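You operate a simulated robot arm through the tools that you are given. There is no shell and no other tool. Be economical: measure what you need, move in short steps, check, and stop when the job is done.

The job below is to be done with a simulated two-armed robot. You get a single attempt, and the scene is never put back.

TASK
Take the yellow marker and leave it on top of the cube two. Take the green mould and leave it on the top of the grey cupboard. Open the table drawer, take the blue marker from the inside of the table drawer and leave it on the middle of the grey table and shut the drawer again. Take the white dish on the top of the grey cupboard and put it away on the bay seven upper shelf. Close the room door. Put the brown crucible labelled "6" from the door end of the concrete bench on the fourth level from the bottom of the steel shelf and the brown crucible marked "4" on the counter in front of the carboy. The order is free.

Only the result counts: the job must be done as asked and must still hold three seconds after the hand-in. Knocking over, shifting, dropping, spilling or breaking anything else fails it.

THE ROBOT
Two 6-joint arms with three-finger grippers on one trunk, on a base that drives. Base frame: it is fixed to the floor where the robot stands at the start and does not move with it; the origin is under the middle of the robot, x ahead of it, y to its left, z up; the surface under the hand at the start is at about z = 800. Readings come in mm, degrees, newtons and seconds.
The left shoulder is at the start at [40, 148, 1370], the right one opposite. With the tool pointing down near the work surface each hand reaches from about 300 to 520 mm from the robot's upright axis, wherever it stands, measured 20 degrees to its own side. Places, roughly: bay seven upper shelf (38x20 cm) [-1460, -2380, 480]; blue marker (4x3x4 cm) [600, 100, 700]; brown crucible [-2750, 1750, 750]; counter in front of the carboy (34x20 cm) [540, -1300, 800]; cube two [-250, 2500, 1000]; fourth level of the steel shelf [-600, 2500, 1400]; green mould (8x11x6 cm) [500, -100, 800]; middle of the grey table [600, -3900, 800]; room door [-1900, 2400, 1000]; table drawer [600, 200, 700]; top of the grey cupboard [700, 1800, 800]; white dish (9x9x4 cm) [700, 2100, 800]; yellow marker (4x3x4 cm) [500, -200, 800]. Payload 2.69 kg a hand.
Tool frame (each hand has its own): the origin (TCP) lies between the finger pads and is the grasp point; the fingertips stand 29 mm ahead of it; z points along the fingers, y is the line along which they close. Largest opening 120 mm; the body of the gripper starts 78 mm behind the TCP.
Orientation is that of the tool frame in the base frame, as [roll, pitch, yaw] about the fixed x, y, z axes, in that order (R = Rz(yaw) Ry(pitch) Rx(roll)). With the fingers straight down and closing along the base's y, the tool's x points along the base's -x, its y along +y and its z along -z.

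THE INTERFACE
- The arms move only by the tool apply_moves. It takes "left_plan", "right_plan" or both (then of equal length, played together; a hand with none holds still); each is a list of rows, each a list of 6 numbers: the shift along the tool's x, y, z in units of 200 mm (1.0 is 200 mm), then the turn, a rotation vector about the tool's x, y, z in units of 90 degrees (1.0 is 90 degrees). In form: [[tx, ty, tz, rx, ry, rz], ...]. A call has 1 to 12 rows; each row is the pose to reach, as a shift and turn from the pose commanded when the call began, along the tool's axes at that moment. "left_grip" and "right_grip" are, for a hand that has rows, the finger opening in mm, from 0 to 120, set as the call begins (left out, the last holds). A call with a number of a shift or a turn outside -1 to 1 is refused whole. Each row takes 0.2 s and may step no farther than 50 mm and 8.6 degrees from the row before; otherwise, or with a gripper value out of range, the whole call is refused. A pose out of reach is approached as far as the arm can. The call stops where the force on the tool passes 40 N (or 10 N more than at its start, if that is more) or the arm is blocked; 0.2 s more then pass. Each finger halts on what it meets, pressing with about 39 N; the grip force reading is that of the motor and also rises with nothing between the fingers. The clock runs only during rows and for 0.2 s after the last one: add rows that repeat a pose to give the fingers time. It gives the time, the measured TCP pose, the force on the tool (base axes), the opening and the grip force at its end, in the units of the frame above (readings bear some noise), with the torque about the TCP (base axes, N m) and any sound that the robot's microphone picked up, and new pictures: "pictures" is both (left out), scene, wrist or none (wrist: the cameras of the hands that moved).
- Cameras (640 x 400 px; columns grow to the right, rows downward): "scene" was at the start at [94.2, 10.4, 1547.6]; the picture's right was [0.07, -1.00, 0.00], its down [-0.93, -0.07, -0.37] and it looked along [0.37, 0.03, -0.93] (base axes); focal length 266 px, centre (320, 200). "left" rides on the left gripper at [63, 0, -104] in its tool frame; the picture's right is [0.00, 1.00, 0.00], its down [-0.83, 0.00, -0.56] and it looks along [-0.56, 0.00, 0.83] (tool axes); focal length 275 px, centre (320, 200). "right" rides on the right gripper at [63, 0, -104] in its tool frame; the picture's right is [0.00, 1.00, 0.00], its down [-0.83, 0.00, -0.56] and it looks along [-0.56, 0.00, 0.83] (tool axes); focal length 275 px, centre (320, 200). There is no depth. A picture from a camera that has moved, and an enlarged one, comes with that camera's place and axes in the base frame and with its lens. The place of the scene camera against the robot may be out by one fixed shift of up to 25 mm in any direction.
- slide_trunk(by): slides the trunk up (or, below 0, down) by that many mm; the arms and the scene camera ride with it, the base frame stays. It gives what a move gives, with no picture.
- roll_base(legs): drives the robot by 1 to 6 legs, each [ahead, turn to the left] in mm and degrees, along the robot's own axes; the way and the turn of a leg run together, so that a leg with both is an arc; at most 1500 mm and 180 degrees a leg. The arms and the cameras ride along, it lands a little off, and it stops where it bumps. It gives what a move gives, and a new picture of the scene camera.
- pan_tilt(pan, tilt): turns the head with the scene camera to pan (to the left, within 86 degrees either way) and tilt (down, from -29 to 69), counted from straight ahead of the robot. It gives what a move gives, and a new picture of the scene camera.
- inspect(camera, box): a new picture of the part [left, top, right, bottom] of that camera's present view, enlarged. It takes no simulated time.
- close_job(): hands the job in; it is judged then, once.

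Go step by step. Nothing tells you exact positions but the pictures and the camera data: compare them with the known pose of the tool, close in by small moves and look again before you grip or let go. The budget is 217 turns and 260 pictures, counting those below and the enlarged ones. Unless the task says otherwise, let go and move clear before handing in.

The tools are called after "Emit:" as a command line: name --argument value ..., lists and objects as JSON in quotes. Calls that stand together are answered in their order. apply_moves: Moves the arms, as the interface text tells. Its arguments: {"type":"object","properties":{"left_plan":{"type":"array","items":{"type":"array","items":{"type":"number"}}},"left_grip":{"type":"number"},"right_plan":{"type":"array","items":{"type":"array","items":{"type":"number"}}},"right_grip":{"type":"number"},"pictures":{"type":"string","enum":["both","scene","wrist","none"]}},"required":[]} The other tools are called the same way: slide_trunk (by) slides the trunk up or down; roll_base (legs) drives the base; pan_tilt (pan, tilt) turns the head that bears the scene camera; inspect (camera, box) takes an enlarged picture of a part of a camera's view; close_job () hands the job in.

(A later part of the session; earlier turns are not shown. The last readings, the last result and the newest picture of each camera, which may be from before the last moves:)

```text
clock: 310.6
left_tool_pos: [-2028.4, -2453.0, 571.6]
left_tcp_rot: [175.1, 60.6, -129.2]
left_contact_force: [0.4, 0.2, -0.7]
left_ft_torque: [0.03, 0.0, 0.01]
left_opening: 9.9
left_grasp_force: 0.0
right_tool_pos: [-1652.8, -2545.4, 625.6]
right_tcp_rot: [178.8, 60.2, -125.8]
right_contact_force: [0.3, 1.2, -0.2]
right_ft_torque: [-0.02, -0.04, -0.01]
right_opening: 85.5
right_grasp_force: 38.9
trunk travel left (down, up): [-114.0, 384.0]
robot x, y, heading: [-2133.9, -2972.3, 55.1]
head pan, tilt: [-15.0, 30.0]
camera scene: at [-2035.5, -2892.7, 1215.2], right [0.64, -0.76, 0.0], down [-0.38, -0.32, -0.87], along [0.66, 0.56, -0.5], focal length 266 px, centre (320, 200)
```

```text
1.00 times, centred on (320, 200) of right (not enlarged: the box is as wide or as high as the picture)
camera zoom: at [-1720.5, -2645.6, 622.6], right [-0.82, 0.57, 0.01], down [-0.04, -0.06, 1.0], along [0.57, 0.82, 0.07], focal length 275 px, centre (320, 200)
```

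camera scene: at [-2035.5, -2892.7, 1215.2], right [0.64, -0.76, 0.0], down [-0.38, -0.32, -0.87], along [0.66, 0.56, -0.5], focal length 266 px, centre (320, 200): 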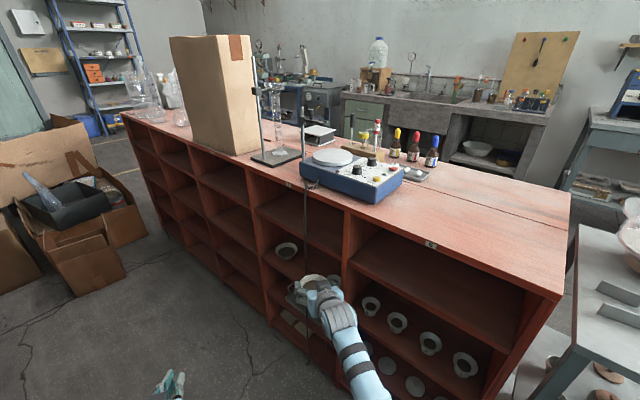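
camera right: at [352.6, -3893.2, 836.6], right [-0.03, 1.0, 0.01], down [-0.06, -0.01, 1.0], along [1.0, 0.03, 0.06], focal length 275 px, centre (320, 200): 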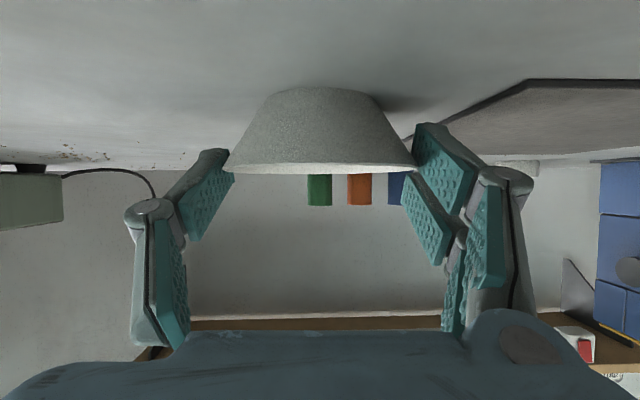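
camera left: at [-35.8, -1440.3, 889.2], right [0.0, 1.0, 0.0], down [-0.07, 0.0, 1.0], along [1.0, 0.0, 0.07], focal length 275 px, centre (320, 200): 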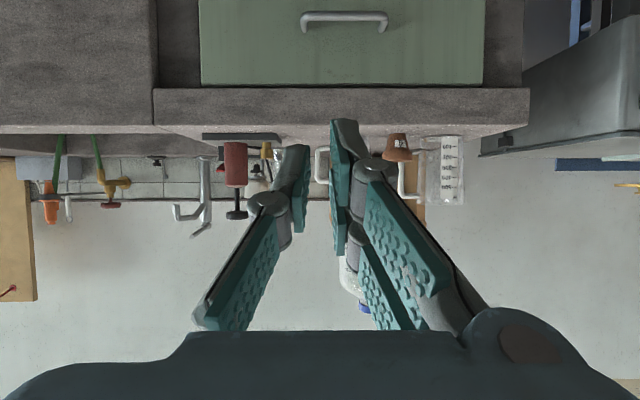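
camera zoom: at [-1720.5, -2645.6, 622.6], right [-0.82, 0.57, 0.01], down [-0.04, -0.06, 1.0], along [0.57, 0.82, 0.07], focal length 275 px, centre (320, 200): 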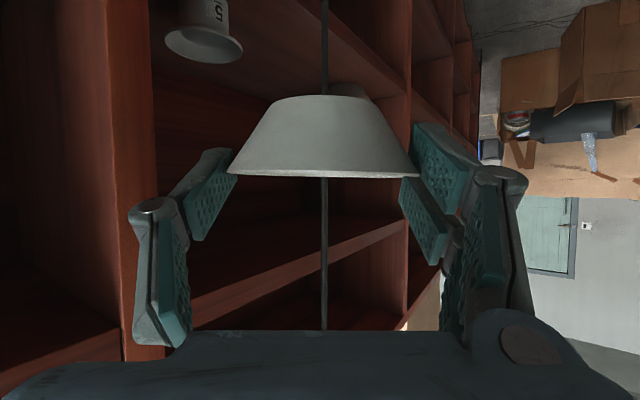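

Emit:
inspect --camera "scene" --box '[180, 150, 500, 350]'

Emit:
inspect --camera "scene" --box '[270, 170, 330, 205]'

```text
2.00 times, centred on (340, 250) of scene
camera zoom: at [-2035.5, -2892.7, 1215.2], right [0.64, -0.76, 0.0], down [-0.38, -0.32, -0.87], along [0.66, 0.56, -0.5], focal length 533 px, centre (280, 100)
```

zoom: 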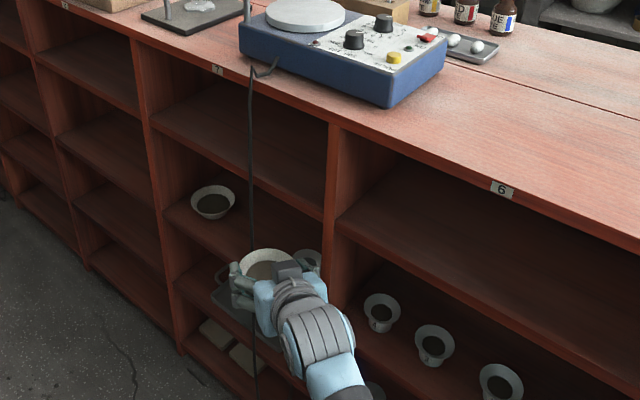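

```text
10.67 times, centred on (300, 188) of scene
camera zoom: at [-2035.5, -2892.7, 1215.2], right [0.64, -0.76, 0.0], down [-0.38, -0.32, -0.87], along [0.66, 0.56, -0.5], focal length 2840 px, centre (533, 333)
```

zoom: 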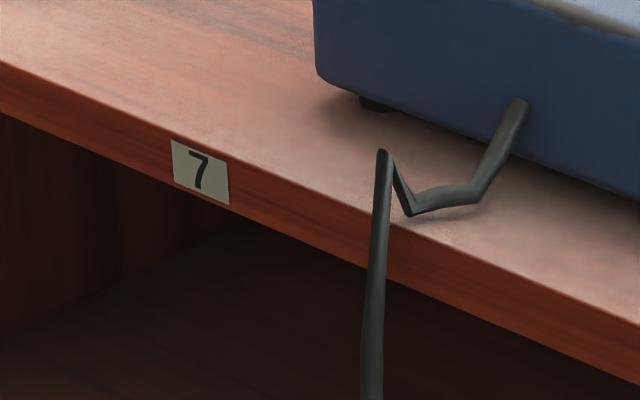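

Label "7" is confirmed on this column; a cable hangs at y≈-2453 and another bowl stands at y≈-2264, so I must enter straight at y≈-2380. I go up the aisle, retract the arm, then turn to face the unit.

Emit:
roll_base --legs '[[0, 35], [740, 0]]'

Emit:
apply_moves --right_plan '[[0.153, 0, -0.105, 0, 0, 0], [0.306, 0, -0.21, 0, 0, 0], [0.46, 0, -0.316, 0, 0, 0], [0.613, 0, -0.42, 0, 0, 0], [0.766, 0, -0.527, 0, 0, 0]]' --pictures "none"

```text
clock: 316.3
left_tool_pos: [-2342.2, -1746.9, 572.1]
left_tcp_rot: [175.1, 60.5, -94.5]
left_contact_force: [-0.1, 0.3, 0.5]
left_ft_torque: [0.05, 0.01, 0.04]
left_opening: 10.0
left_grasp_force: 0.1
right_tool_pos: [-1980.0, -1609.5, 625.9]
right_tcp_rot: [178.8, 60.3, -91.2]
right_contact_force: [-0.2, -0.2, -1.5]
right_ft_torque: [-0.03, 0.03, 0.02]
right_opening: 85.8
right_grasp_force: 39.4
trunk travel left (down, up): [-114.0, 384.0]
robot x, y, heading: [-2135.5, -2232.5, 89.6]
head pan, tilt: [-15.0, 30.0]
camera scene: at [-2090.6, -2121.0, 1215.2], right [0.97, -0.26, 0.0], down [-0.13, -0.48, -0.87], along [0.23, 0.84, -0.5], focal length 266 px, centre (320, 200)
```

scene: 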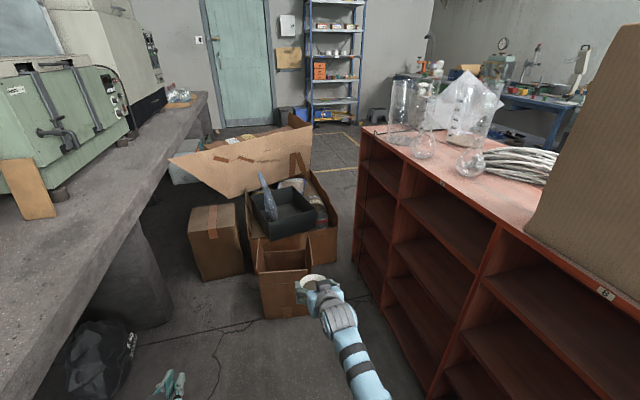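

```text
clock: 317.1
left_tool_pos: [-2342.5, -1747.7, 573.3]
left_tcp_rot: [175.0, 60.6, -94.4]
left_contact_force: [-0.6, 0.0, -0.1]
left_ft_torque: [0.0, 0.01, -0.02]
left_opening: 9.9
left_grasp_force: 0.1
right_tool_pos: [-1971.6, -1625.8, 692.2]
right_tcp_rot: [-177.8, 71.8, -88.2]
right_contact_force: [0.1, 0.2, -1.0]
right_ft_torque: [-0.02, 0.0, 0.0]
right_opening: 85.8
right_grasp_force: 38.8
trunk travel left (down, up): [-114.0, 384.0]
robot x, y, heading: [-2133.8, -2237.2, 89.7]
head pan, tilt: [-15.0, 30.0]
stopped in row 3 (right hand): the arm was blocked; the commanded pose is now the measured one
```

The arm blocks near its inner limit; swinging the hand further out to the right allows a closer pose (as the left hand did). I do that and raise the left hand so the trunk can sink further.

Emit:
apply_moves --right_plan '[[0.111, -0.219, 0.005, -0.001, 0.033, 0.002], [0.223, -0.4375, 0.01, -0.002, 0.066, 0.0035], [0.364, -0.536, -0.115, -0.002, 0.082, 0.004], [0.505, -0.635, -0.24, -0.003, 0.099, 0.005], [0.646, -0.734, -0.365, -0.003, 0.115, 0.006], [0.787, -0.833, -0.489, -0.003, 0.1315, 0.007]]' --left_plan '[[-0.08, 0, -0.045, 0, 0, 0], [-0.16, 0, -0.09, 0, 0, 0], [-0.25, 0, -0.14, 0, 0, 0], [-0.33, 0, -0.19, 0, 0, 0], [-0.42, 0, -0.24, 0, 0, 0], [-0.5, 0, -0.29, 0, 0, 0]]' --pictures "none"

Emit:
inspect --camera "right" --box '[160, 50, 480, 250]'

```text
clock: 317.7
left_tool_pos: [-2343.3, -1748.0, 600.2]
left_tcp_rot: [174.5, 60.3, -95.1]
left_contact_force: [0.4, 0.3, 0.5]
left_ft_torque: [0.0, -0.01, 0.01]
left_opening: 9.9
left_grasp_force: 0.0
right_tool_pos: [-2000.5, -1629.5, 678.3]
right_tcp_rot: [151.3, 66.7, -112.8]
right_contact_force: [-0.1, 0.3, -1.1]
right_ft_torque: [-0.01, -0.01, 0.02]
right_opening: 85.9
right_grasp_force: 38.8
trunk travel left (down, up): [-114.0, 384.0]
robot x, y, heading: [-2130.7, -2235.8, 90.0]
head pan, tilt: [-15.0, 30.0]
stopped in row 2 (right hand): the arm was blocked; the commanded pose is now the measured one
```

```text
2.00 times, centred on (320, 150) of right
camera zoom: at [-1995.6, -1749.4, 656.9], right [-0.98, -0.07, 0.19], down [0.2, -0.21, 0.96], along [-0.03, 0.98, 0.22], focal length 551 px, centre (320, 300)
```

zoom: 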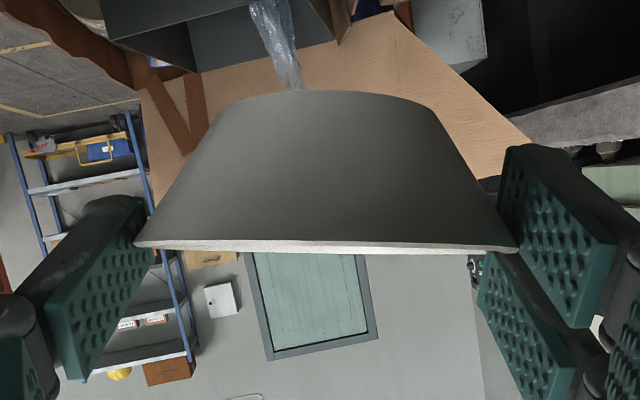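

The arm is at a joint limit again; I go back to a well-extended pose with straight orientation.

Emit:
apply_moves --right_plan '[[0.009, -0.08, 0.077, 0.03, 0.033, -0.03], [0.018, -0.16, 0.153, 0.061, 0.066, -0.061], [0.027, -0.239, 0.23, 0.091, 0.099, -0.0915], [0.027, -0.239, 0.23, 0.091, 0.099, -0.0915]]' --left_plan '[[-0.08, 0, -0.045, 0, 0, 0], [-0.16, 0, -0.09, 0, 0, 0], [-0.25, 0, -0.14, 0, 0, 0], [-0.33, 0, -0.19, 0, 0, 0]]' --pictures "none"

```text
clock: 318.7
left_tool_pos: [-2347.1, -1753.6, 670.8]
left_tcp_rot: [171.7, 59.4, -97.3]
left_contact_force: [0.7, 0.8, -0.4]
left_ft_torque: [-0.02, -0.02, 0.0]
left_opening: 10.0
left_grasp_force: 0.0
right_tool_pos: [-1960.7, -1584.1, 647.7]
right_tcp_rot: [179.9, 59.8, -90.1]
right_contact_force: [0.3, 1.1, -1.7]
right_ft_torque: [-0.01, -0.01, 0.0]
right_opening: 85.7
right_grasp_force: 38.9
trunk travel left (down, up): [-114.0, 384.0]
robot x, y, heading: [-2135.4, -2238.4, 90.0]
head pan, tilt: [-15.0, 30.0]
```

Emit:
apply_moves --right_plan '[[0.02, -0.194, -0.009, 0, 0, 0], [0.04, -0.388, -0.018, 0, 0, 0], [0.06, -0.582, -0.026, 0, 0, 0], [0.078, -0.775, -0.035, 0, 0, 0]]' --pictures "none"

Emit:
apply_moves --right_plan '[[0.1, 0, -0.09, 0, 0, 0], [0.2, 0, -0.18, 0, 0, 0], [0.3, 0, -0.27, 0, 0, 0], [0.4, 0, -0.36, 0, 0, 0]]' --pictures "none"

```text
clock: 319.7
left_tool_pos: [-2346.7, -1752.2, 671.7]
left_tcp_rot: [171.6, 59.6, -97.5]
left_contact_force: [0.5, 0.0, 0.8]
left_ft_torque: [0.01, 0.03, -0.03]
left_opening: 10.1
left_grasp_force: 0.0
right_tool_pos: [-1805.5, -1598.2, 637.4]
right_tcp_rot: [179.5, 59.9, -90.4]
right_contact_force: [0.3, 0.4, -0.7]
right_ft_torque: [-0.03, 0.0, 0.02]
right_opening: 85.7
right_grasp_force: 39.0
trunk travel left (down, up): [-114.0, 384.0]
robot x, y, heading: [-2132.7, -2233.8, 89.9]
head pan, tilt: [-15.0, 30.0]
```

```text
clock: 320.7
left_tool_pos: [-2346.0, -1751.8, 673.2]
left_tcp_rot: [171.6, 59.8, -97.5]
left_contact_force: [-0.3, -0.4, -0.1]
left_ft_torque: [-0.04, -0.02, 0.01]
left_opening: 9.9
left_grasp_force: 0.1
right_tool_pos: [-1805.8, -1704.3, 603.6]
right_tcp_rot: [179.7, 59.8, -90.3]
right_contact_force: [0.5, -0.1, -0.6]
right_ft_torque: [-0.02, 0.0, -0.02]
right_opening: 85.6
right_grasp_force: 39.0
trunk travel left (down, up): [-114.0, 384.0]
robot x, y, heading: [-2132.2, -2237.1, 89.9]
head pan, tilt: [-15.0, 30.0]
```

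Outward works. Since turning here would sweep the hand into the unit, I instead keep the robot parallel to the unit and yaw the hand itself to the right; first 45°.

Emit:
apply_moves --right_plan '[[0.014, -0.07, -0.024, 0.072, 0, 0.042], [0.028, -0.14, -0.048, 0.144, 0, 0.083], [0.042, -0.21, -0.072, 0.2165, 0, 0.125], [0.056, -0.29, -0.096, 0.289, 0, 0.167], [0.07, -0.36, -0.12, 0.361, 0, 0.208], [0.083, -0.43, -0.143, 0.433, 0, 0.25]]' --pictures "none"

```text
clock: 322.1
left_tool_pos: [-2346.3, -1751.2, 672.5]
left_tcp_rot: [171.7, 59.9, -97.5]
left_contact_force: [0.4, -1.1, 0.2]
left_ft_torque: [-0.01, 0.01, 0.01]
left_opening: 10.2
left_grasp_force: 0.0
right_tool_pos: [-1720.1, -1735.4, 603.9]
right_tcp_rot: [-179.9, 59.7, -135.1]
right_contact_force: [-0.2, -1.3, -1.3]
right_ft_torque: [-0.01, -0.04, 0.01]
right_opening: 85.7
right_grasp_force: 38.7
trunk travel left (down, up): [-114.0, 384.0]
robot x, y, heading: [-2127.4, -2235.3, 89.7]
head pan, tilt: [-15.0, 30.0]
```

Emit:
apply_moves --right_plan '[[0, 0, 0, 0.072, 0, 0.042], [0, 0, 0, 0.144, 0, 0.083], [0, 0, 0, 0.2165, 0, 0.125], [0, 0, 0, 0.289, 0, 0.167], [0, 0, 0, 0.361, 0, 0.208], [0, 0, 0, 0.433, 0, 0.25]]' --pictures "wrist"

```text
clock: 323.5
left_tool_pos: [-2346.8, -1749.5, 675.0]
left_tcp_rot: [171.6, 60.0, -97.5]
left_contact_force: [-0.1, 0.2, -0.2]
left_ft_torque: [-0.03, 0.01, -0.01]
left_opening: 10.2
left_grasp_force: 0.0
right_tool_pos: [-1719.8, -1734.5, 604.8]
right_tcp_rot: [-179.8, 59.9, -180.0]
right_contact_force: [0.5, 0.3, -0.5]
right_ft_torque: [0.0, -0.02, 0.0]
right_opening: 85.1
right_grasp_force: 39.1
trunk travel left (down, up): [-114.0, 384.0]
robot x, y, heading: [-2131.8, -2238.1, 90.0]
head pan, tilt: [-15.0, 30.0]
camera right: at [-1841.1, -1735.5, 602.2], right [0.0, 1.0, -0.01], down [-0.06, 0.01, 1.0], along [1.0, 0.0, 0.06], focal length 275 px, centre (320, 200)
```

right: 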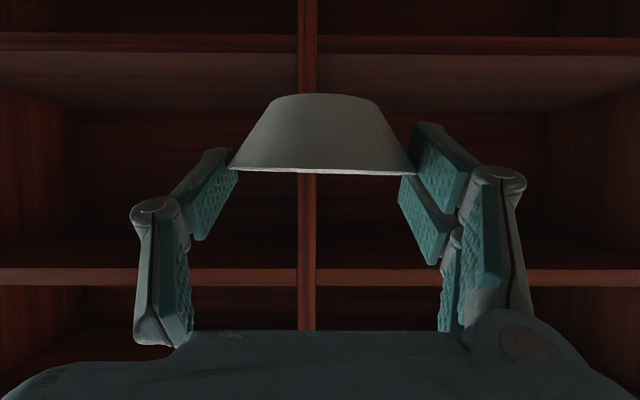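

The hand now points straight at the unit; the shelf board top is z≈478 and the clear height reaches 685. I reverse along the aisle to y≈-2380 and lower the trunk.

Emit:
roll_base --legs '[[-645, 0]]'

Emit:
slide_trunk --by -68

Emit:
inspect --camera "right" --box '[0, 0, 640, 400]'

```text
clock: 327.1
left_tool_pos: [-2348.9, -2396.1, 676.6]
left_tcp_rot: [171.6, 60.3, -97.4]
left_contact_force: [-0.1, -0.2, 0.4]
left_ft_torque: [-0.02, 0.01, 0.02]
left_opening: 10.0
left_grasp_force: 0.0
right_tool_pos: [-1720.8, -2381.3, 604.9]
right_tcp_rot: [-179.6, 59.9, -179.7]
right_contact_force: [0.3, 0.4, -0.6]
right_ft_torque: [0.02, 0.01, -0.04]
right_opening: 84.4
right_grasp_force: 39.1
trunk travel left (down, up): [-114.0, 384.0]
robot x, y, heading: [-2132.1, -2882.4, 89.8]
head pan, tilt: [-15.0, 30.0]
camera scene: at [-2091.7, -2767.8, 1215.3], right [0.97, -0.26, 0.0], down [-0.13, -0.48, -0.87], along [0.22, 0.84, -0.5], focal length 266 px, centre (320, 200)
```

scene: 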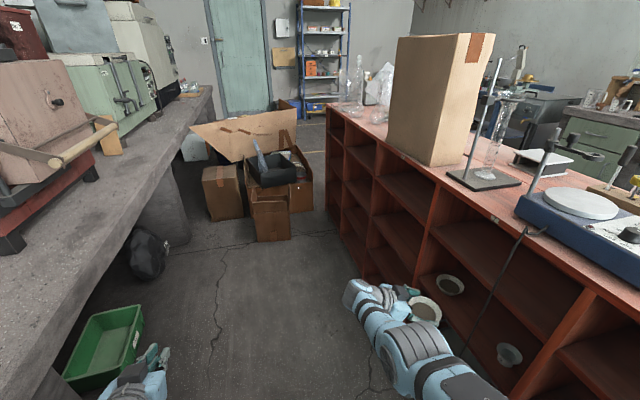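

```text
clock: 328.1
left_tool_pos: [-2348.6, -2396.4, 606.6]
left_tcp_rot: [171.4, 60.3, -97.4]
left_contact_force: [-0.5, 0.3, 0.0]
left_ft_torque: [0.01, -0.01, -0.01]
left_opening: 10.2
left_grasp_force: 0.2
right_tool_pos: [-1722.0, -2378.9, 535.9]
right_tcp_rot: [-179.6, 60.0, -179.7]
right_contact_force: [0.3, -0.2, -0.7]
right_ft_torque: [0.0, 0.04, 0.01]
right_opening: 84.2
right_grasp_force: 39.2
trunk travel left (down, up): [-46.0, 452.0]
robot x, y, heading: [-2130.9, -2883.3, 90.1]
head pan, tilt: [-15.0, 30.0]
```

```text
1.00 times, centred on (320, 200) of right (not enlarged: the box is as wide or as high as the picture)
camera zoom: at [-1842.8, -2382.0, 532.9], right [0.0, 1.0, -0.01], down [-0.06, 0.01, 1.0], along [1.0, 0.0, 0.06], focal length 275 px, centre (320, 200)
```

zoom: 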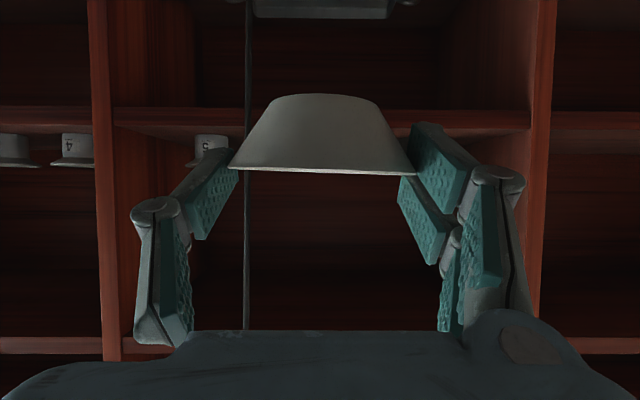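

Two cups stand at y≈-2257 and -2508 and the cable at -2452; the middle (y≈-2372) is free. To give the arm enough stroke I roll 200 mm north and bring the hand back across to the bay's centre.

Emit:
roll_base --legs '[[200, 0]]'

Emit:
apply_moves --right_plan '[[-0.031, -0.193, 0.054, 0, 0, 0], [-0.062, -0.386, 0.107, 0, 0, 0], [-0.093, -0.579, 0.161, 0, 0, 0], [-0.124, -0.772, 0.214, 0, 0, 0], [-0.155, -0.965, 0.268, 0, 0, 0]]' --pictures "wrist"

```text
clock: 329.7
left_tool_pos: [-2349.8, -2197.2, 607.6]
left_tcp_rot: [171.4, 60.1, -97.5]
left_contact_force: [1.2, 1.0, 0.9]
left_ft_torque: [-0.02, 0.0, -0.01]
left_opening: 10.1
left_grasp_force: 0.1
right_tool_pos: [-1723.1, -2182.5, 534.1]
right_tcp_rot: [-179.5, 59.9, -179.4]
right_contact_force: [0.0, -0.1, -0.8]
right_ft_torque: [0.0, 0.02, -0.03]
right_opening: 84.2
right_grasp_force: 38.7
trunk travel left (down, up): [-46.0, 452.0]
robot x, y, heading: [-2129.3, -2686.7, 90.0]
head pan, tilt: [-15.0, 30.0]
camera scene: at [-2091.9, -2568.3, 1146.6], right [0.97, -0.26, 0.0], down [-0.13, -0.48, -0.87], along [0.22, 0.84, -0.5], focal length 266 px, centre (320, 200)
```

scene: 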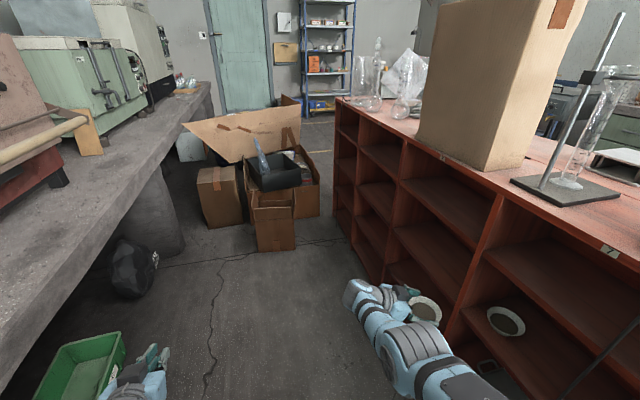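

```text
clock: 330.9
left_tool_pos: [-2349.9, -2196.8, 607.6]
left_tcp_rot: [171.4, 60.2, -97.6]
left_contact_force: [0.6, -0.7, -0.1]
left_ft_torque: [0.0, -0.02, 0.01]
left_opening: 10.0
left_grasp_force: 0.1
right_tool_pos: [-1659.4, -2376.8, 536.7]
right_tcp_rot: [-179.6, 59.8, -179.5]
right_contact_force: [0.2, -0.1, -0.2]
right_ft_torque: [0.01, 0.04, 0.04]
right_opening: 84.0
right_grasp_force: 39.2
trunk travel left (down, up): [-46.0, 452.0]
robot x, y, heading: [-2132.7, -2685.3, 90.1]
head pan, tilt: [-15.0, 30.0]
camera right: at [-1780.5, -2378.3, 534.1], right [-0.01, 1.0, -0.01], down [-0.06, 0.01, 1.0], along [1.0, 0.01, 0.06], focal length 275 px, centre (320, 200)
```

right: 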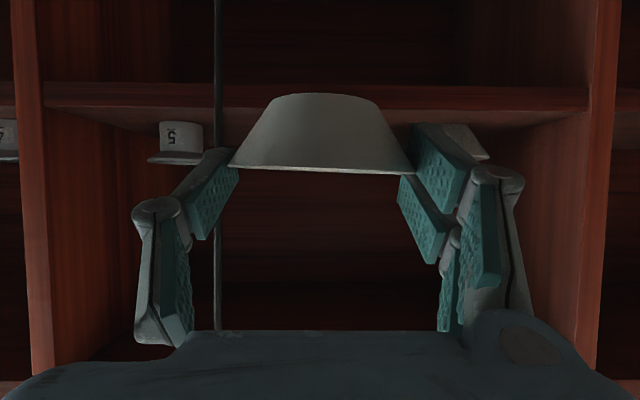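

Emit:
apply_moves --right_plan '[[-0.09, 0.025, 0.157, 0, 0, 0], [-0.181, 0.025, 0.314, 0, 0, 0], [-0.2715, 0.025, 0.47, 0, 0, 0]]' --pictures "wrist"

```text
clock: 331.7
left_tool_pos: [-2349.5, -2197.5, 607.5]
left_tcp_rot: [171.2, 60.1, -97.6]
left_contact_force: [-0.3, 0.2, 0.9]
left_ft_torque: [-0.04, -0.01, -0.03]
left_opening: 10.4
left_grasp_force: 0.0
right_tool_pos: [-1550.4, -2371.1, 535.8]
right_tcp_rot: [-179.6, 59.9, -179.5]
right_contact_force: [0.1, 0.7, -2.0]
right_ft_torque: [0.02, 0.07, -0.01]
right_opening: 83.7
right_grasp_force: 38.9
trunk travel left (down, up): [-46.0, 452.0]
robot x, y, heading: [-2131.6, -2681.0, 90.1]
head pan, tilt: [-15.0, 30.0]
camera right: at [-1671.5, -2371.4, 533.6], right [0.0, 1.0, -0.01], down [-0.06, 0.01, 1.0], along [1.0, 0.01, 0.06], focal length 275 px, centre (320, 200)
```

right: 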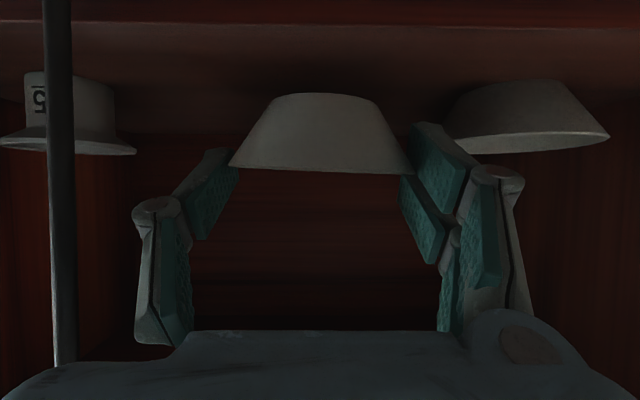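

Emit:
apply_moves --right_plan '[[-0.0875, -0.01, 0.1515, 0, 0, 0], [-0.175, -0.02, 0.303, 0, 0, 0], [-0.13, -0.02, 0.33, 0, 0, 0]]' --pictures "wrist"

```text
clock: 332.5
left_tool_pos: [-2350.5, -2196.4, 608.3]
left_tcp_rot: [171.3, 60.2, -97.6]
left_contact_force: [0.1, -0.9, -0.6]
left_ft_torque: [0.0, 0.02, -0.01]
left_opening: 10.0
left_grasp_force: 0.1
right_tool_pos: [-1480.4, -2373.7, 525.2]
right_tcp_rot: [-179.6, 59.9, -179.5]
right_contact_force: [-0.2, 0.2, -1.3]
right_ft_torque: [-0.02, 0.01, 0.01]
right_opening: 83.9
right_grasp_force: 39.2
trunk travel left (down, up): [-46.0, 452.0]
robot x, y, heading: [-2131.6, -2682.5, 90.1]
head pan, tilt: [-15.0, 30.0]
camera right: at [-1601.6, -2374.4, 522.8], right [0.0, 1.0, -0.01], down [-0.06, 0.01, 1.0], along [1.0, 0.01, 0.06], focal length 275 px, centre (320, 200)
```

right: 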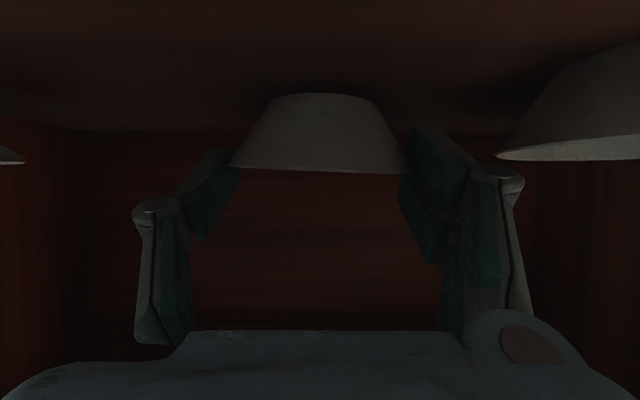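

Emit:
apply_moves --right_plan '[[0.013, 0, 0.0075, 0, 0, 0], [0.026, 0, 0.015, 0, 0, 0]]' --pictures "none"

Emit:
apply_moves --right_plan '[[0.0087, 0, 0.005, 0, 0, 0], [0.0173, 0, 0.01, 0, 0, 0]]' --pictures "none"

```text
clock: 333.1
left_tool_pos: [-2350.3, -2198.1, 607.7]
left_tcp_rot: [171.3, 60.2, -97.5]
left_contact_force: [0.5, -0.5, -0.7]
left_ft_torque: [0.02, -0.01, 0.0]
left_opening: 9.9
left_grasp_force: 0.0
right_tool_pos: [-1481.1, -2372.5, 519.9]
right_tcp_rot: [-179.7, 60.0, -179.5]
right_contact_force: [1.1, 0.1, 3.8]
right_ft_torque: [-0.1, -0.17, 0.05]
right_opening: 83.8
right_grasp_force: 39.0
trunk travel left (down, up): [-46.0, 452.0]
robot x, y, heading: [-2135.6, -2681.2, 90.0]
head pan, tilt: [-15.0, 30.0]
```

```text
clock: 333.7
left_tool_pos: [-2351.6, -2197.9, 606.9]
left_tcp_rot: [171.7, 60.3, -97.2]
left_contact_force: [0.4, 0.2, 0.3]
left_ft_torque: [-0.04, 0.01, 0.0]
left_opening: 9.9
left_grasp_force: 0.2
right_tool_pos: [-1481.9, -2372.9, 518.5]
right_tcp_rot: [-179.9, 60.3, -179.6]
right_contact_force: [1.9, 2.7, 20.2]
right_ft_torque: [-0.25, -0.79, 0.02]
right_opening: 83.4
right_grasp_force: 38.9
trunk travel left (down, up): [-46.0, 452.0]
robot x, y, heading: [-2132.3, -2685.6, 89.9]
head pan, tilt: [-15.0, 30.0]
```

Firm contact with the shelf. I release moderately and withdraw straight back.

Emit:
apply_moves --right_plan '[[-0.01, 0, -0.006, 0, 0, 0], [-0.01, 0, -0.006, 0, 0, 0], [-0.01, 0, -0.006, 0, 0, 0]]' --right_grip 102 --pictures "wrist"

```text
clock: 334.5
left_tool_pos: [-2349.4, -2198.1, 608.4]
left_tcp_rot: [171.3, 60.3, -97.4]
left_contact_force: [-0.2, -0.4, 0.3]
left_ft_torque: [0.0, -0.01, -0.01]
left_opening: 9.7
left_grasp_force: 0.1
right_tool_pos: [-1480.6, -2373.8, 517.2]
right_tcp_rot: [-179.6, 59.9, -179.5]
right_contact_force: [0.1, -0.2, 1.0]
right_ft_torque: [0.01, -0.06, 0.01]
right_opening: 102.3
right_grasp_force: 0.2
trunk travel left (down, up): [-46.0, 452.0]
robot x, y, heading: [-2134.6, -2682.9, 90.0]
head pan, tilt: [-15.0, 30.0]
camera right: at [-1602.5, -2374.7, 515.1], right [-0.01, 1.0, -0.01], down [-0.06, 0.01, 1.0], along [1.0, 0.01, 0.06], focal length 275 px, centre (320, 200)
```

right: 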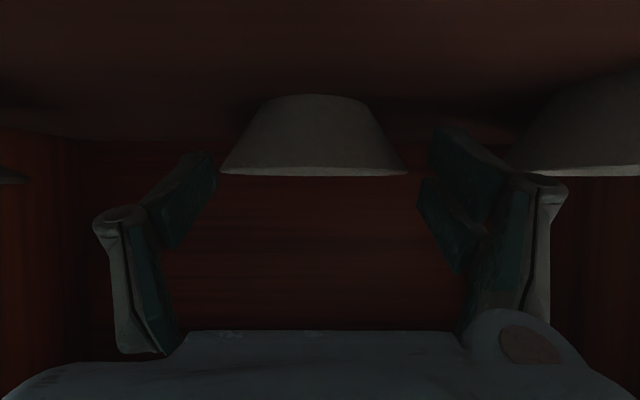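

Emit:
apply_moves --right_plan '[[-0.095, 0, -0.055, 0, 0, 0], [0.0, 0, -0.22, 0, 0, 0], [0.095, 0, -0.385, 0, 0, 0], [0.19, 0, -0.55, 0, 0, 0], [0.285, 0, -0.714, 0, 0, 0], [0.38, 0, -0.878, 0, 0, 0]]' --pictures "wrist"

```text
clock: 335.9
left_tool_pos: [-2350.4, -2196.6, 607.9]
left_tcp_rot: [171.3, 60.2, -97.4]
left_contact_force: [0.2, -1.1, 0.7]
left_ft_torque: [-0.01, -0.01, 0.04]
left_opening: 10.1
left_grasp_force: 0.0
right_tool_pos: [-1671.5, -2374.5, 541.3]
right_tcp_rot: [-179.6, 59.9, -179.4]
right_contact_force: [-0.4, 0.6, -0.2]
right_ft_torque: [0.01, 0.0, -0.05]
right_opening: 102.1
right_grasp_force: 0.1
trunk travel left (down, up): [-46.0, 452.0]
robot x, y, heading: [-2132.1, -2684.0, 89.8]
head pan, tilt: [-15.0, 30.0]
camera right: at [-1792.2, -2375.3, 537.8], right [0.0, 1.0, -0.01], down [-0.06, 0.01, 1.0], along [1.0, 0.0, 0.06], focal length 275 px, centre (320, 200)
```

right: 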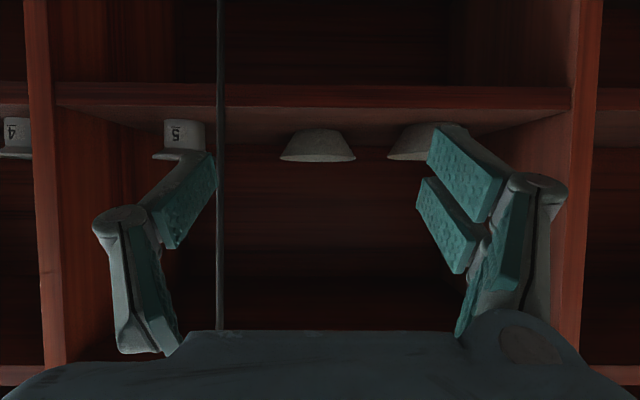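

The dish stands on the bay seven shelf between the cups. I bring the arm back forward, raise the trunk and drive back round to the table for the drawer.

Emit:
apply_moves --right_plan '[[0.027, 0.081, -0.047, -0.0722, 0, -0.0417], [0.054, 0.162, -0.094, -0.1443, 0, -0.0833], [0.081, 0.244, -0.141, -0.2165, 0, -0.125], [0.108, 0.325, -0.188, -0.2887, 0, -0.1667], [0.135, 0.406, -0.235, -0.3608, 0, -0.2083], [0.1625, 0.4875, -0.2815, -0.433, 0, -0.25], [0.19, 0.569, -0.328, -0.505, 0, -0.2917], [0.217, 0.65, -0.375, -0.5773, 0, -0.3333], [0.244, 0.731, -0.422, -0.65, 0, -0.375], [0.271, 0.8125, -0.469, -0.7217, 0, -0.4167], [0.298, 0.894, -0.516, -0.794, 0, -0.4583], [0.325, 0.975, -0.563, -0.866, 0, -0.5]]' --pictures "none"

Emit:
slide_trunk --by 400

Emit:
roll_base --legs '[[-1500, 0], [0, -90], [1500, 0], [0, 90], [1500, 0], [1500, 0]]'

Emit:
roll_base --legs '[[1150, 0], [0, -90]]'

```text
clock: 338.5
left_tool_pos: [-2348.9, -2196.9, 607.9]
left_tcp_rot: [171.3, 60.2, -97.5]
left_contact_force: [0.1, 0.2, -0.1]
left_ft_torque: [0.01, -0.02, 0.01]
left_opening: 9.9
left_grasp_force: 0.0
right_tool_pos: [-1801.4, -2179.5, 539.2]
right_tcp_rot: [179.7, 59.8, -90.1]
right_contact_force: [-1.0, 0.3, 0.0]
right_ft_torque: [0.0, 0.03, 0.0]
right_opening: 101.9
right_grasp_force: 0.0
trunk travel left (down, up): [-46.0, 452.0]
robot x, y, heading: [-2133.1, -2684.2, 90.1]
head pan, tilt: [-15.0, 30.0]
```

```text
clock: 342.4
left_tool_pos: [-2350.0, -2196.8, 1009.4]
left_tcp_rot: [171.5, 60.3, -97.5]
left_contact_force: [-0.9, -0.4, 0.2]
left_ft_torque: [-0.02, 0.01, -0.03]
left_opening: 9.8
left_grasp_force: 0.2
right_tool_pos: [-1800.2, -2180.1, 941.0]
right_tcp_rot: [179.7, 59.8, -90.1]
right_contact_force: [0.1, -0.3, -0.3]
right_ft_torque: [0.0, 0.04, 0.02]
right_opening: 102.1
right_grasp_force: 0.1
trunk travel left (down, up): [-446.0, 52.0]
robot x, y, heading: [-2132.8, -2682.3, 89.8]
head pan, tilt: [-15.0, 30.0]
```

```text
clock: 378.6
left_tool_pos: [-878.8, -687.0, 1008.4]
left_tcp_rot: [171.4, 60.1, -97.6]
left_contact_force: [0.3, 0.3, 0.0]
left_ft_torque: [0.01, -0.03, 0.01]
left_opening: 9.8
left_grasp_force: 0.0
right_tool_pos: [-330.0, -669.8, 940.8]
right_tcp_rot: [179.8, 59.8, -90.2]
right_contact_force: [0.0, 0.0, 0.6]
right_ft_torque: [0.01, 0.0, 0.03]
right_opening: 102.0
right_grasp_force: 0.1
trunk travel left (down, up): [-446.0, 52.0]
robot x, y, heading: [-662.0, -1174.2, 90.2]
head pan, tilt: [-15.0, 30.0]
camera scene: at [-620.5, -1059.2, 1548.1], right [0.97, -0.26, 0.0], down [-0.13, -0.48, -0.87], along [0.23, 0.84, -0.5], focal length 266 px, centre (320, 200)
```

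scene: 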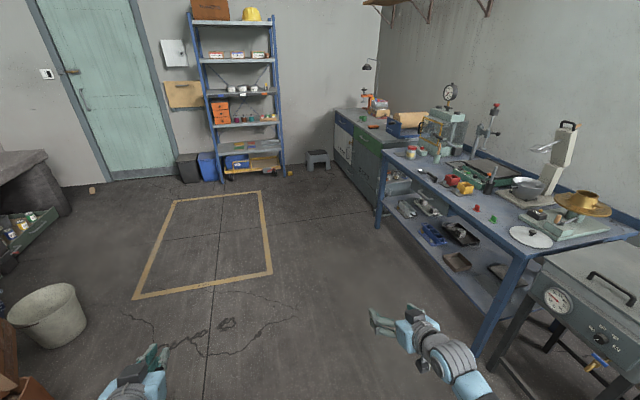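

```text
clock: 388.3
left_tool_pos: [-172.9, 194.4, 1009.3]
left_tcp_rot: [171.5, 60.2, 172.2]
left_contact_force: [0.7, -0.3, 0.1]
left_ft_torque: [-0.03, 0.03, -0.02]
left_opening: 10.2
left_grasp_force: 0.2
right_tool_pos: [-158.7, -353.5, 941.0]
right_tcp_rot: [179.7, 59.8, 179.6]
right_contact_force: [0.7, 0.9, -0.1]
right_ft_torque: [0.01, 0.02, 0.0]
right_opening: 102.1
right_grasp_force: 0.0
trunk travel left (down, up): [-446.0, 52.0]
robot x, y, heading: [-658.7, -21.9, -0.4]
head pan, tilt: [-15.0, 30.0]
camera scene: at [-534.2, -36.8, 1548.0], right [-0.27, -0.96, 0.0], down [-0.48, 0.13, -0.87], along [0.83, -0.23, -0.5], focal length 266 px, centre (320, 200)
```

scene: 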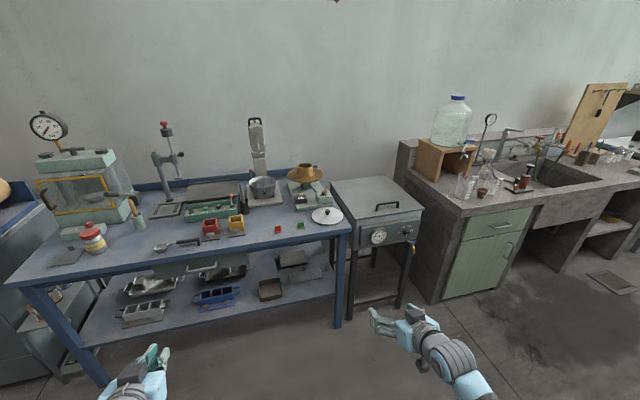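

Emit:
inspect --camera "scene" --box '[120, 220, 280, 320]'

```text
4.00 times, centred on (200, 270) of scene
camera zoom: at [-534.2, -36.8, 1548.0], right [-0.27, -0.96, 0.0], down [-0.48, 0.13, -0.87], along [0.83, -0.23, -0.5], focal length 1065 px, centre (800, -80)
```

zoom: 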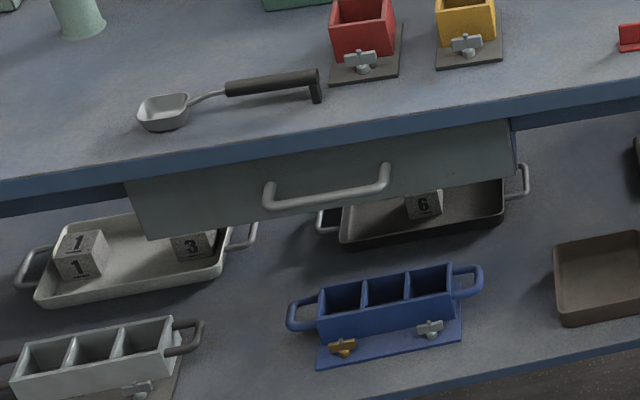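

The drawer front spans y≈27…420 with the handle bar near y≈220, z≈714. I straighten the left hand, roll it 90° so the fingers close vertically on the bar, and lower the trunk.

Emit:
apply_moves --left_plan '[[-0.093, 0.03, 0.168, 0.006, 0.001, -0.01], [-0.186, 0.06, 0.337, 0.012, 0.003, -0.02], [-0.279, 0.09, 0.505, 0.017, 0.004, -0.03], [-0.372, 0.12, 0.674, 0.023, 0.005, -0.041]]' --left_grip 50 --pictures "none"

Emit:
apply_moves --left_plan '[[0, 0, 0, 0, 0, 0.0909], [0, 0, 0, 0, 0, 0.1818], [0, 0, 0, 0, 0, 0.2727], [0, 0, 0, 0, 0, 0.3636], [0, 0, 0, 0, 0, 0.4545], [0, 0, 0, 0, 0, 0.5454], [0, 0, 0, 0, 0, 0.6363], [0, 0, 0, 0, 0, 0.7272], [0, 0, 0, 0, 0, 0.8181], [0, 0, 0, 0, 0, 0.909], [0, 0, 0, 0, 0, 1.0]]' --pictures "none"

Emit:
slide_trunk --by -230

Emit:
inspect --camera "left" --box '[0, 0, 640, 400]'

```text
clock: 389.3
left_tool_pos: [-16.2, 217.2, 1007.8]
left_tcp_rot: [180.0, 59.9, 179.6]
left_contact_force: [-0.2, 0.2, 0.2]
left_ft_torque: [0.0, 0.01, -0.04]
left_opening: 49.9
left_grasp_force: 0.0
right_tool_pos: [-158.9, -354.1, 940.4]
right_tcp_rot: [179.7, 59.8, 179.5]
right_contact_force: [0.6, -0.5, 0.0]
right_ft_torque: [0.0, 0.01, -0.05]
right_opening: 101.9
right_grasp_force: 0.0
trunk travel left (down, up): [-446.0, 52.0]
robot x, y, heading: [-658.4, -19.7, -0.3]
head pan, tilt: [-15.0, 30.0]
```

```text
clock: 391.7
left_tool_pos: [-17.3, 216.7, 1009.2]
left_tcp_rot: [120.0, -0.1, 89.5]
left_contact_force: [-0.2, 0.3, 0.3]
left_ft_torque: [-0.02, -0.01, 0.0]
left_opening: 50.1
left_grasp_force: 0.0
right_tool_pos: [-158.2, -354.3, 941.6]
right_tcp_rot: [179.7, 59.7, 179.4]
right_contact_force: [0.0, 0.5, -0.8]
right_ft_torque: [0.04, 0.03, -0.01]
right_opening: 101.8
right_grasp_force: 0.0
trunk travel left (down, up): [-446.0, 52.0]
robot x, y, heading: [-656.0, -20.4, -0.2]
head pan, tilt: [-15.0, 30.0]
```

```text
clock: 394.1
left_tool_pos: [-17.0, 217.1, 778.9]
left_tcp_rot: [120.0, 0.0, 89.5]
left_contact_force: [0.2, 0.5, -0.6]
left_ft_torque: [-0.02, 0.04, -0.02]
left_opening: 49.9
left_grasp_force: 0.0
right_tool_pos: [-159.0, -354.4, 711.2]
right_tcp_rot: [179.7, 59.9, 179.5]
right_contact_force: [0.6, 0.4, -0.1]
right_ft_torque: [-0.02, -0.03, -0.01]
right_opening: 102.3
right_grasp_force: 0.1
trunk travel left (down, up): [-216.0, 282.0]
robot x, y, heading: [-659.0, -21.3, -0.3]
head pan, tilt: [-15.0, 30.0]
```

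```text
1.00 times, centred on (320, 200) of left (not enlarged: the box is as wide or as high as the picture)
camera zoom: at [-107.9, 279.7, 832.1], right [0.5, -0.01, 0.87], down [-0.49, -0.83, 0.27], along [0.71, -0.56, -0.42], focal length 275 px, centre (320, 200)
```

zoom: 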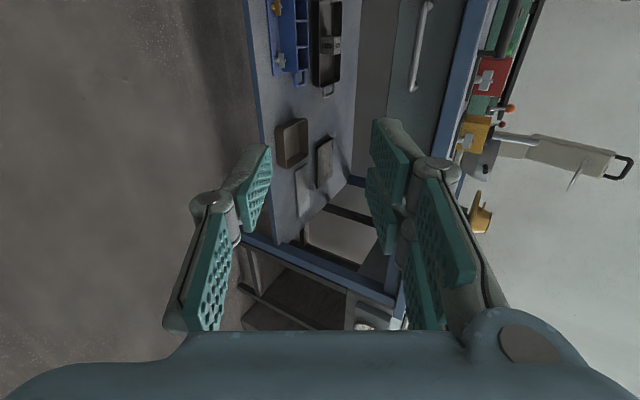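

Emit:
roll_base --legs '[[300, 0]]'

Emit:
apply_moves --left_plan '[[0.03, -0.12, 0.065, 0, 0, 0], [0.055, -0.225, 0.13, 0, 0, 0], [0.055, -0.225, 0.13, 0, 0, 0]]' --pictures "wrist"

```text
clock: 396.2
left_tool_pos: [283.5, 216.0, 779.1]
left_tcp_rot: [119.9, 0.0, 89.7]
left_contact_force: [1.3, -0.9, -0.1]
left_ft_torque: [-0.01, -0.01, 0.0]
left_opening: 50.2
left_grasp_force: 0.0
right_tool_pos: [143.9, -353.8, 711.5]
right_tcp_rot: [179.7, 59.7, 179.6]
right_contact_force: [0.1, 0.5, 0.1]
right_ft_torque: [0.02, 0.01, -0.02]
right_opening: 101.8
right_grasp_force: 0.0
trunk travel left (down, up): [-216.0, 282.0]
robot x, y, heading: [-355.5, -23.0, -0.3]
head pan, tilt: [-15.0, 30.0]
camera scene: at [-231.9, -38.5, 1318.1], right [-0.26, -0.96, 0.0], down [-0.48, 0.13, -0.87], along [0.84, -0.23, -0.5], focal length 266 px, centre (320, 200)
```

scene: 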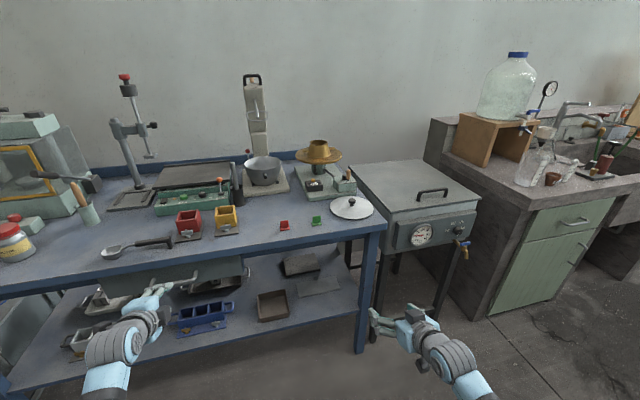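

```text
clock: 397.0
left_tool_pos: [284.7, 227.8, 727.4]
left_tcp_rot: [119.9, 0.0, 89.8]
left_contact_force: [-0.4, 0.2, -0.1]
left_ft_torque: [0.01, -0.01, 0.04]
left_opening: 49.7
left_grasp_force: 0.0
right_tool_pos: [144.9, -355.3, 710.8]
right_tcp_rot: [179.7, 59.8, 179.5]
right_contact_force: [0.5, 0.7, 0.0]
right_ft_torque: [-0.01, 0.02, 0.05]
right_opening: 102.2
right_grasp_force: 0.1
trunk travel left (down, up): [-216.0, 282.0]
robot x, y, heading: [-350.9, -19.7, -0.2]
head pan, tilt: [-15.0, 30.0]
camera left: at [193.9, 290.1, 779.7], right [0.5, -0.01, 0.87], down [-0.49, -0.83, 0.27], along [0.72, -0.56, -0.42], focal length 275 px, centre (320, 200)
```

left: 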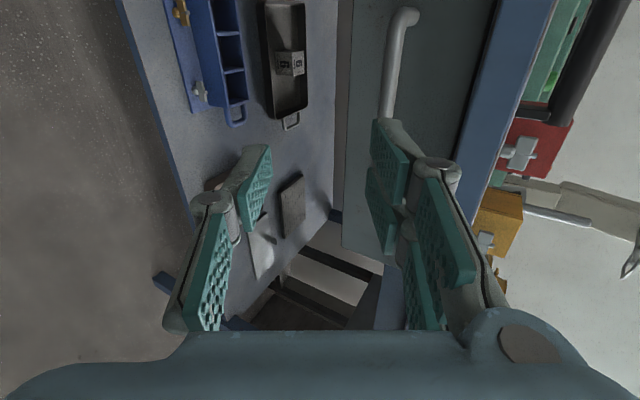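

Emit:
roll_base --legs '[[85, 0]]'

Emit:
apply_moves --left_plan '[[0, -0.035, 0.02, 0, 0, 0], [0, -0.035, 0.02, 0, 0, 0]]' --left_grip 60 --pictures "wrist"

```text
clock: 398.1
left_tool_pos: [368.3, 227.6, 726.9]
left_tcp_rot: [120.0, 0.0, 89.7]
left_contact_force: [-0.3, 0.9, 0.0]
left_ft_torque: [-0.04, -0.01, -0.03]
left_opening: 50.0
left_grasp_force: 0.1
right_tool_pos: [228.3, -355.5, 711.8]
right_tcp_rot: [179.8, 59.9, 179.6]
right_contact_force: [0.4, 0.1, -0.6]
right_ft_torque: [-0.03, -0.01, 0.0]
right_opening: 102.0
right_grasp_force: 0.0
trunk travel left (down, up): [-216.0, 282.0]
robot x, y, heading: [-271.5, -21.8, -0.3]
head pan, tilt: [-15.0, 30.0]
camera scene: at [-147.0, -38.9, 1318.1], right [-0.26, -0.96, 0.0], down [-0.48, 0.13, -0.87], along [0.84, -0.23, -0.5], focal length 266 px, centre (320, 200)
```

scene: 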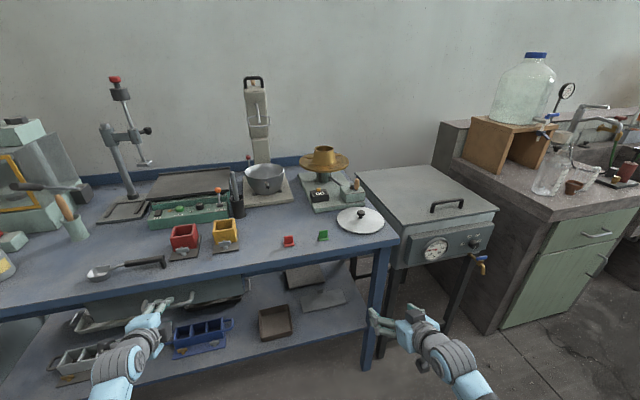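

```text
clock: 398.7
left_tool_pos: [369.4, 226.8, 718.3]
left_tcp_rot: [120.1, 0.0, 89.7]
left_contact_force: [0.2, 0.7, 0.6]
left_ft_torque: [0.0, -0.04, -0.04]
left_opening: 60.0
left_grasp_force: 0.0
right_tool_pos: [229.5, -356.2, 710.1]
right_tcp_rot: [179.8, 59.8, 179.5]
right_contact_force: [-0.8, -0.2, 0.5]
right_ft_torque: [0.04, 0.01, 0.02]
right_opening: 101.9
right_grasp_force: 0.1
trunk travel left (down, up): [-216.0, 282.0]
robot x, y, heading: [-271.3, -20.7, -0.3]
head pan, tilt: [-15.0, 30.0]
camera left: at [278.7, 289.8, 771.5], right [0.5, -0.01, 0.87], down [-0.49, -0.83, 0.27], along [0.72, -0.56, -0.42], focal length 275 px, centre (320, 200)
```

left: 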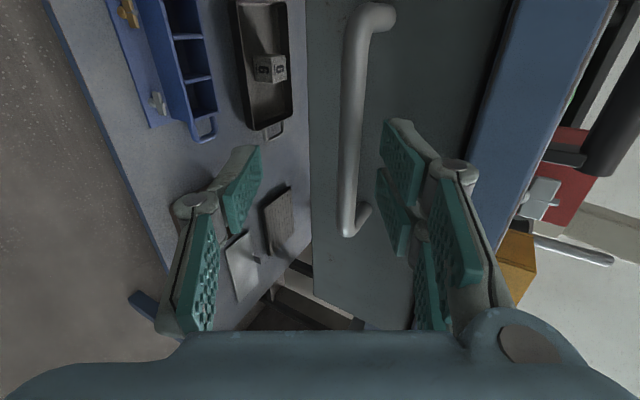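

The bar is at x≈421, z≈710, y 162–290. I align and advance so it lies between the fingertips, then close.

Emit:
apply_moves --left_plan '[[0, 0.093, 0, 0, 0, 0], [0, 0.093, 0.05, 0, 0, 0], [0, 0.093, 0.1, 0, 0, 0], [0, 0.093, 0.154, 0, 0, 0]]' --left_grip 40 --pictures "none"

Emit:
apply_moves --left_plan '[[0, 0, 0, 0, 0, 0], [0, 0, 0, 0, 0, 0], [0, 0, 0, 0, 0, 0]]' --left_grip 0 --pictures "wrist"

```text
clock: 399.7
left_tool_pos: [404.8, 226.4, 720.9]
left_tcp_rot: [119.9, -0.1, 89.7]
left_contact_force: [-7.8, -1.3, 2.8]
left_ft_torque: [0.02, -0.2, -0.08]
left_opening: 39.6
left_grasp_force: 0.1
right_tool_pos: [227.8, -355.5, 710.8]
right_tcp_rot: [179.7, 59.9, 179.5]
right_contact_force: [-0.8, 0.7, 0.4]
right_ft_torque: [0.02, 0.01, 0.0]
right_opening: 102.1
right_grasp_force: 0.0
trunk travel left (down, up): [-216.0, 282.0]
robot x, y, heading: [-267.1, -22.0, -0.2]
head pan, tilt: [-15.0, 30.0]
```

```text
clock: 400.5
left_tool_pos: [404.2, 226.5, 715.8]
left_tcp_rot: [120.3, -0.2, 89.8]
left_contact_force: [-14.7, -4.1, -15.8]
left_ft_torque: [0.29, 0.06, 0.3]
left_opening: 10.6
left_grasp_force: 38.3
right_tool_pos: [230.5, -355.2, 709.9]
right_tcp_rot: [179.7, 59.9, 179.7]
right_contact_force: [-0.3, 0.1, -0.2]
right_ft_torque: [0.03, 0.02, 0.02]
right_opening: 102.2
right_grasp_force: 0.1
trunk travel left (down, up): [-216.0, 282.0]
robot x, y, heading: [-273.4, -24.9, -0.4]
head pan, tilt: [-15.0, 30.0]
camera left: at [313.9, 289.4, 770.3], right [0.51, -0.01, 0.86], down [-0.49, -0.83, 0.28], along [0.71, -0.56, -0.42], focal length 275 px, centre (320, 200)
```

left: 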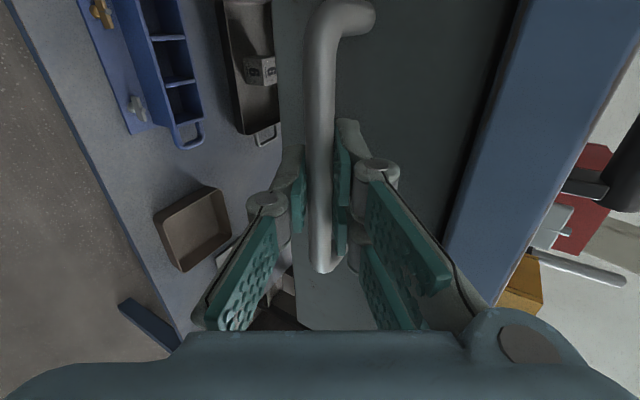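

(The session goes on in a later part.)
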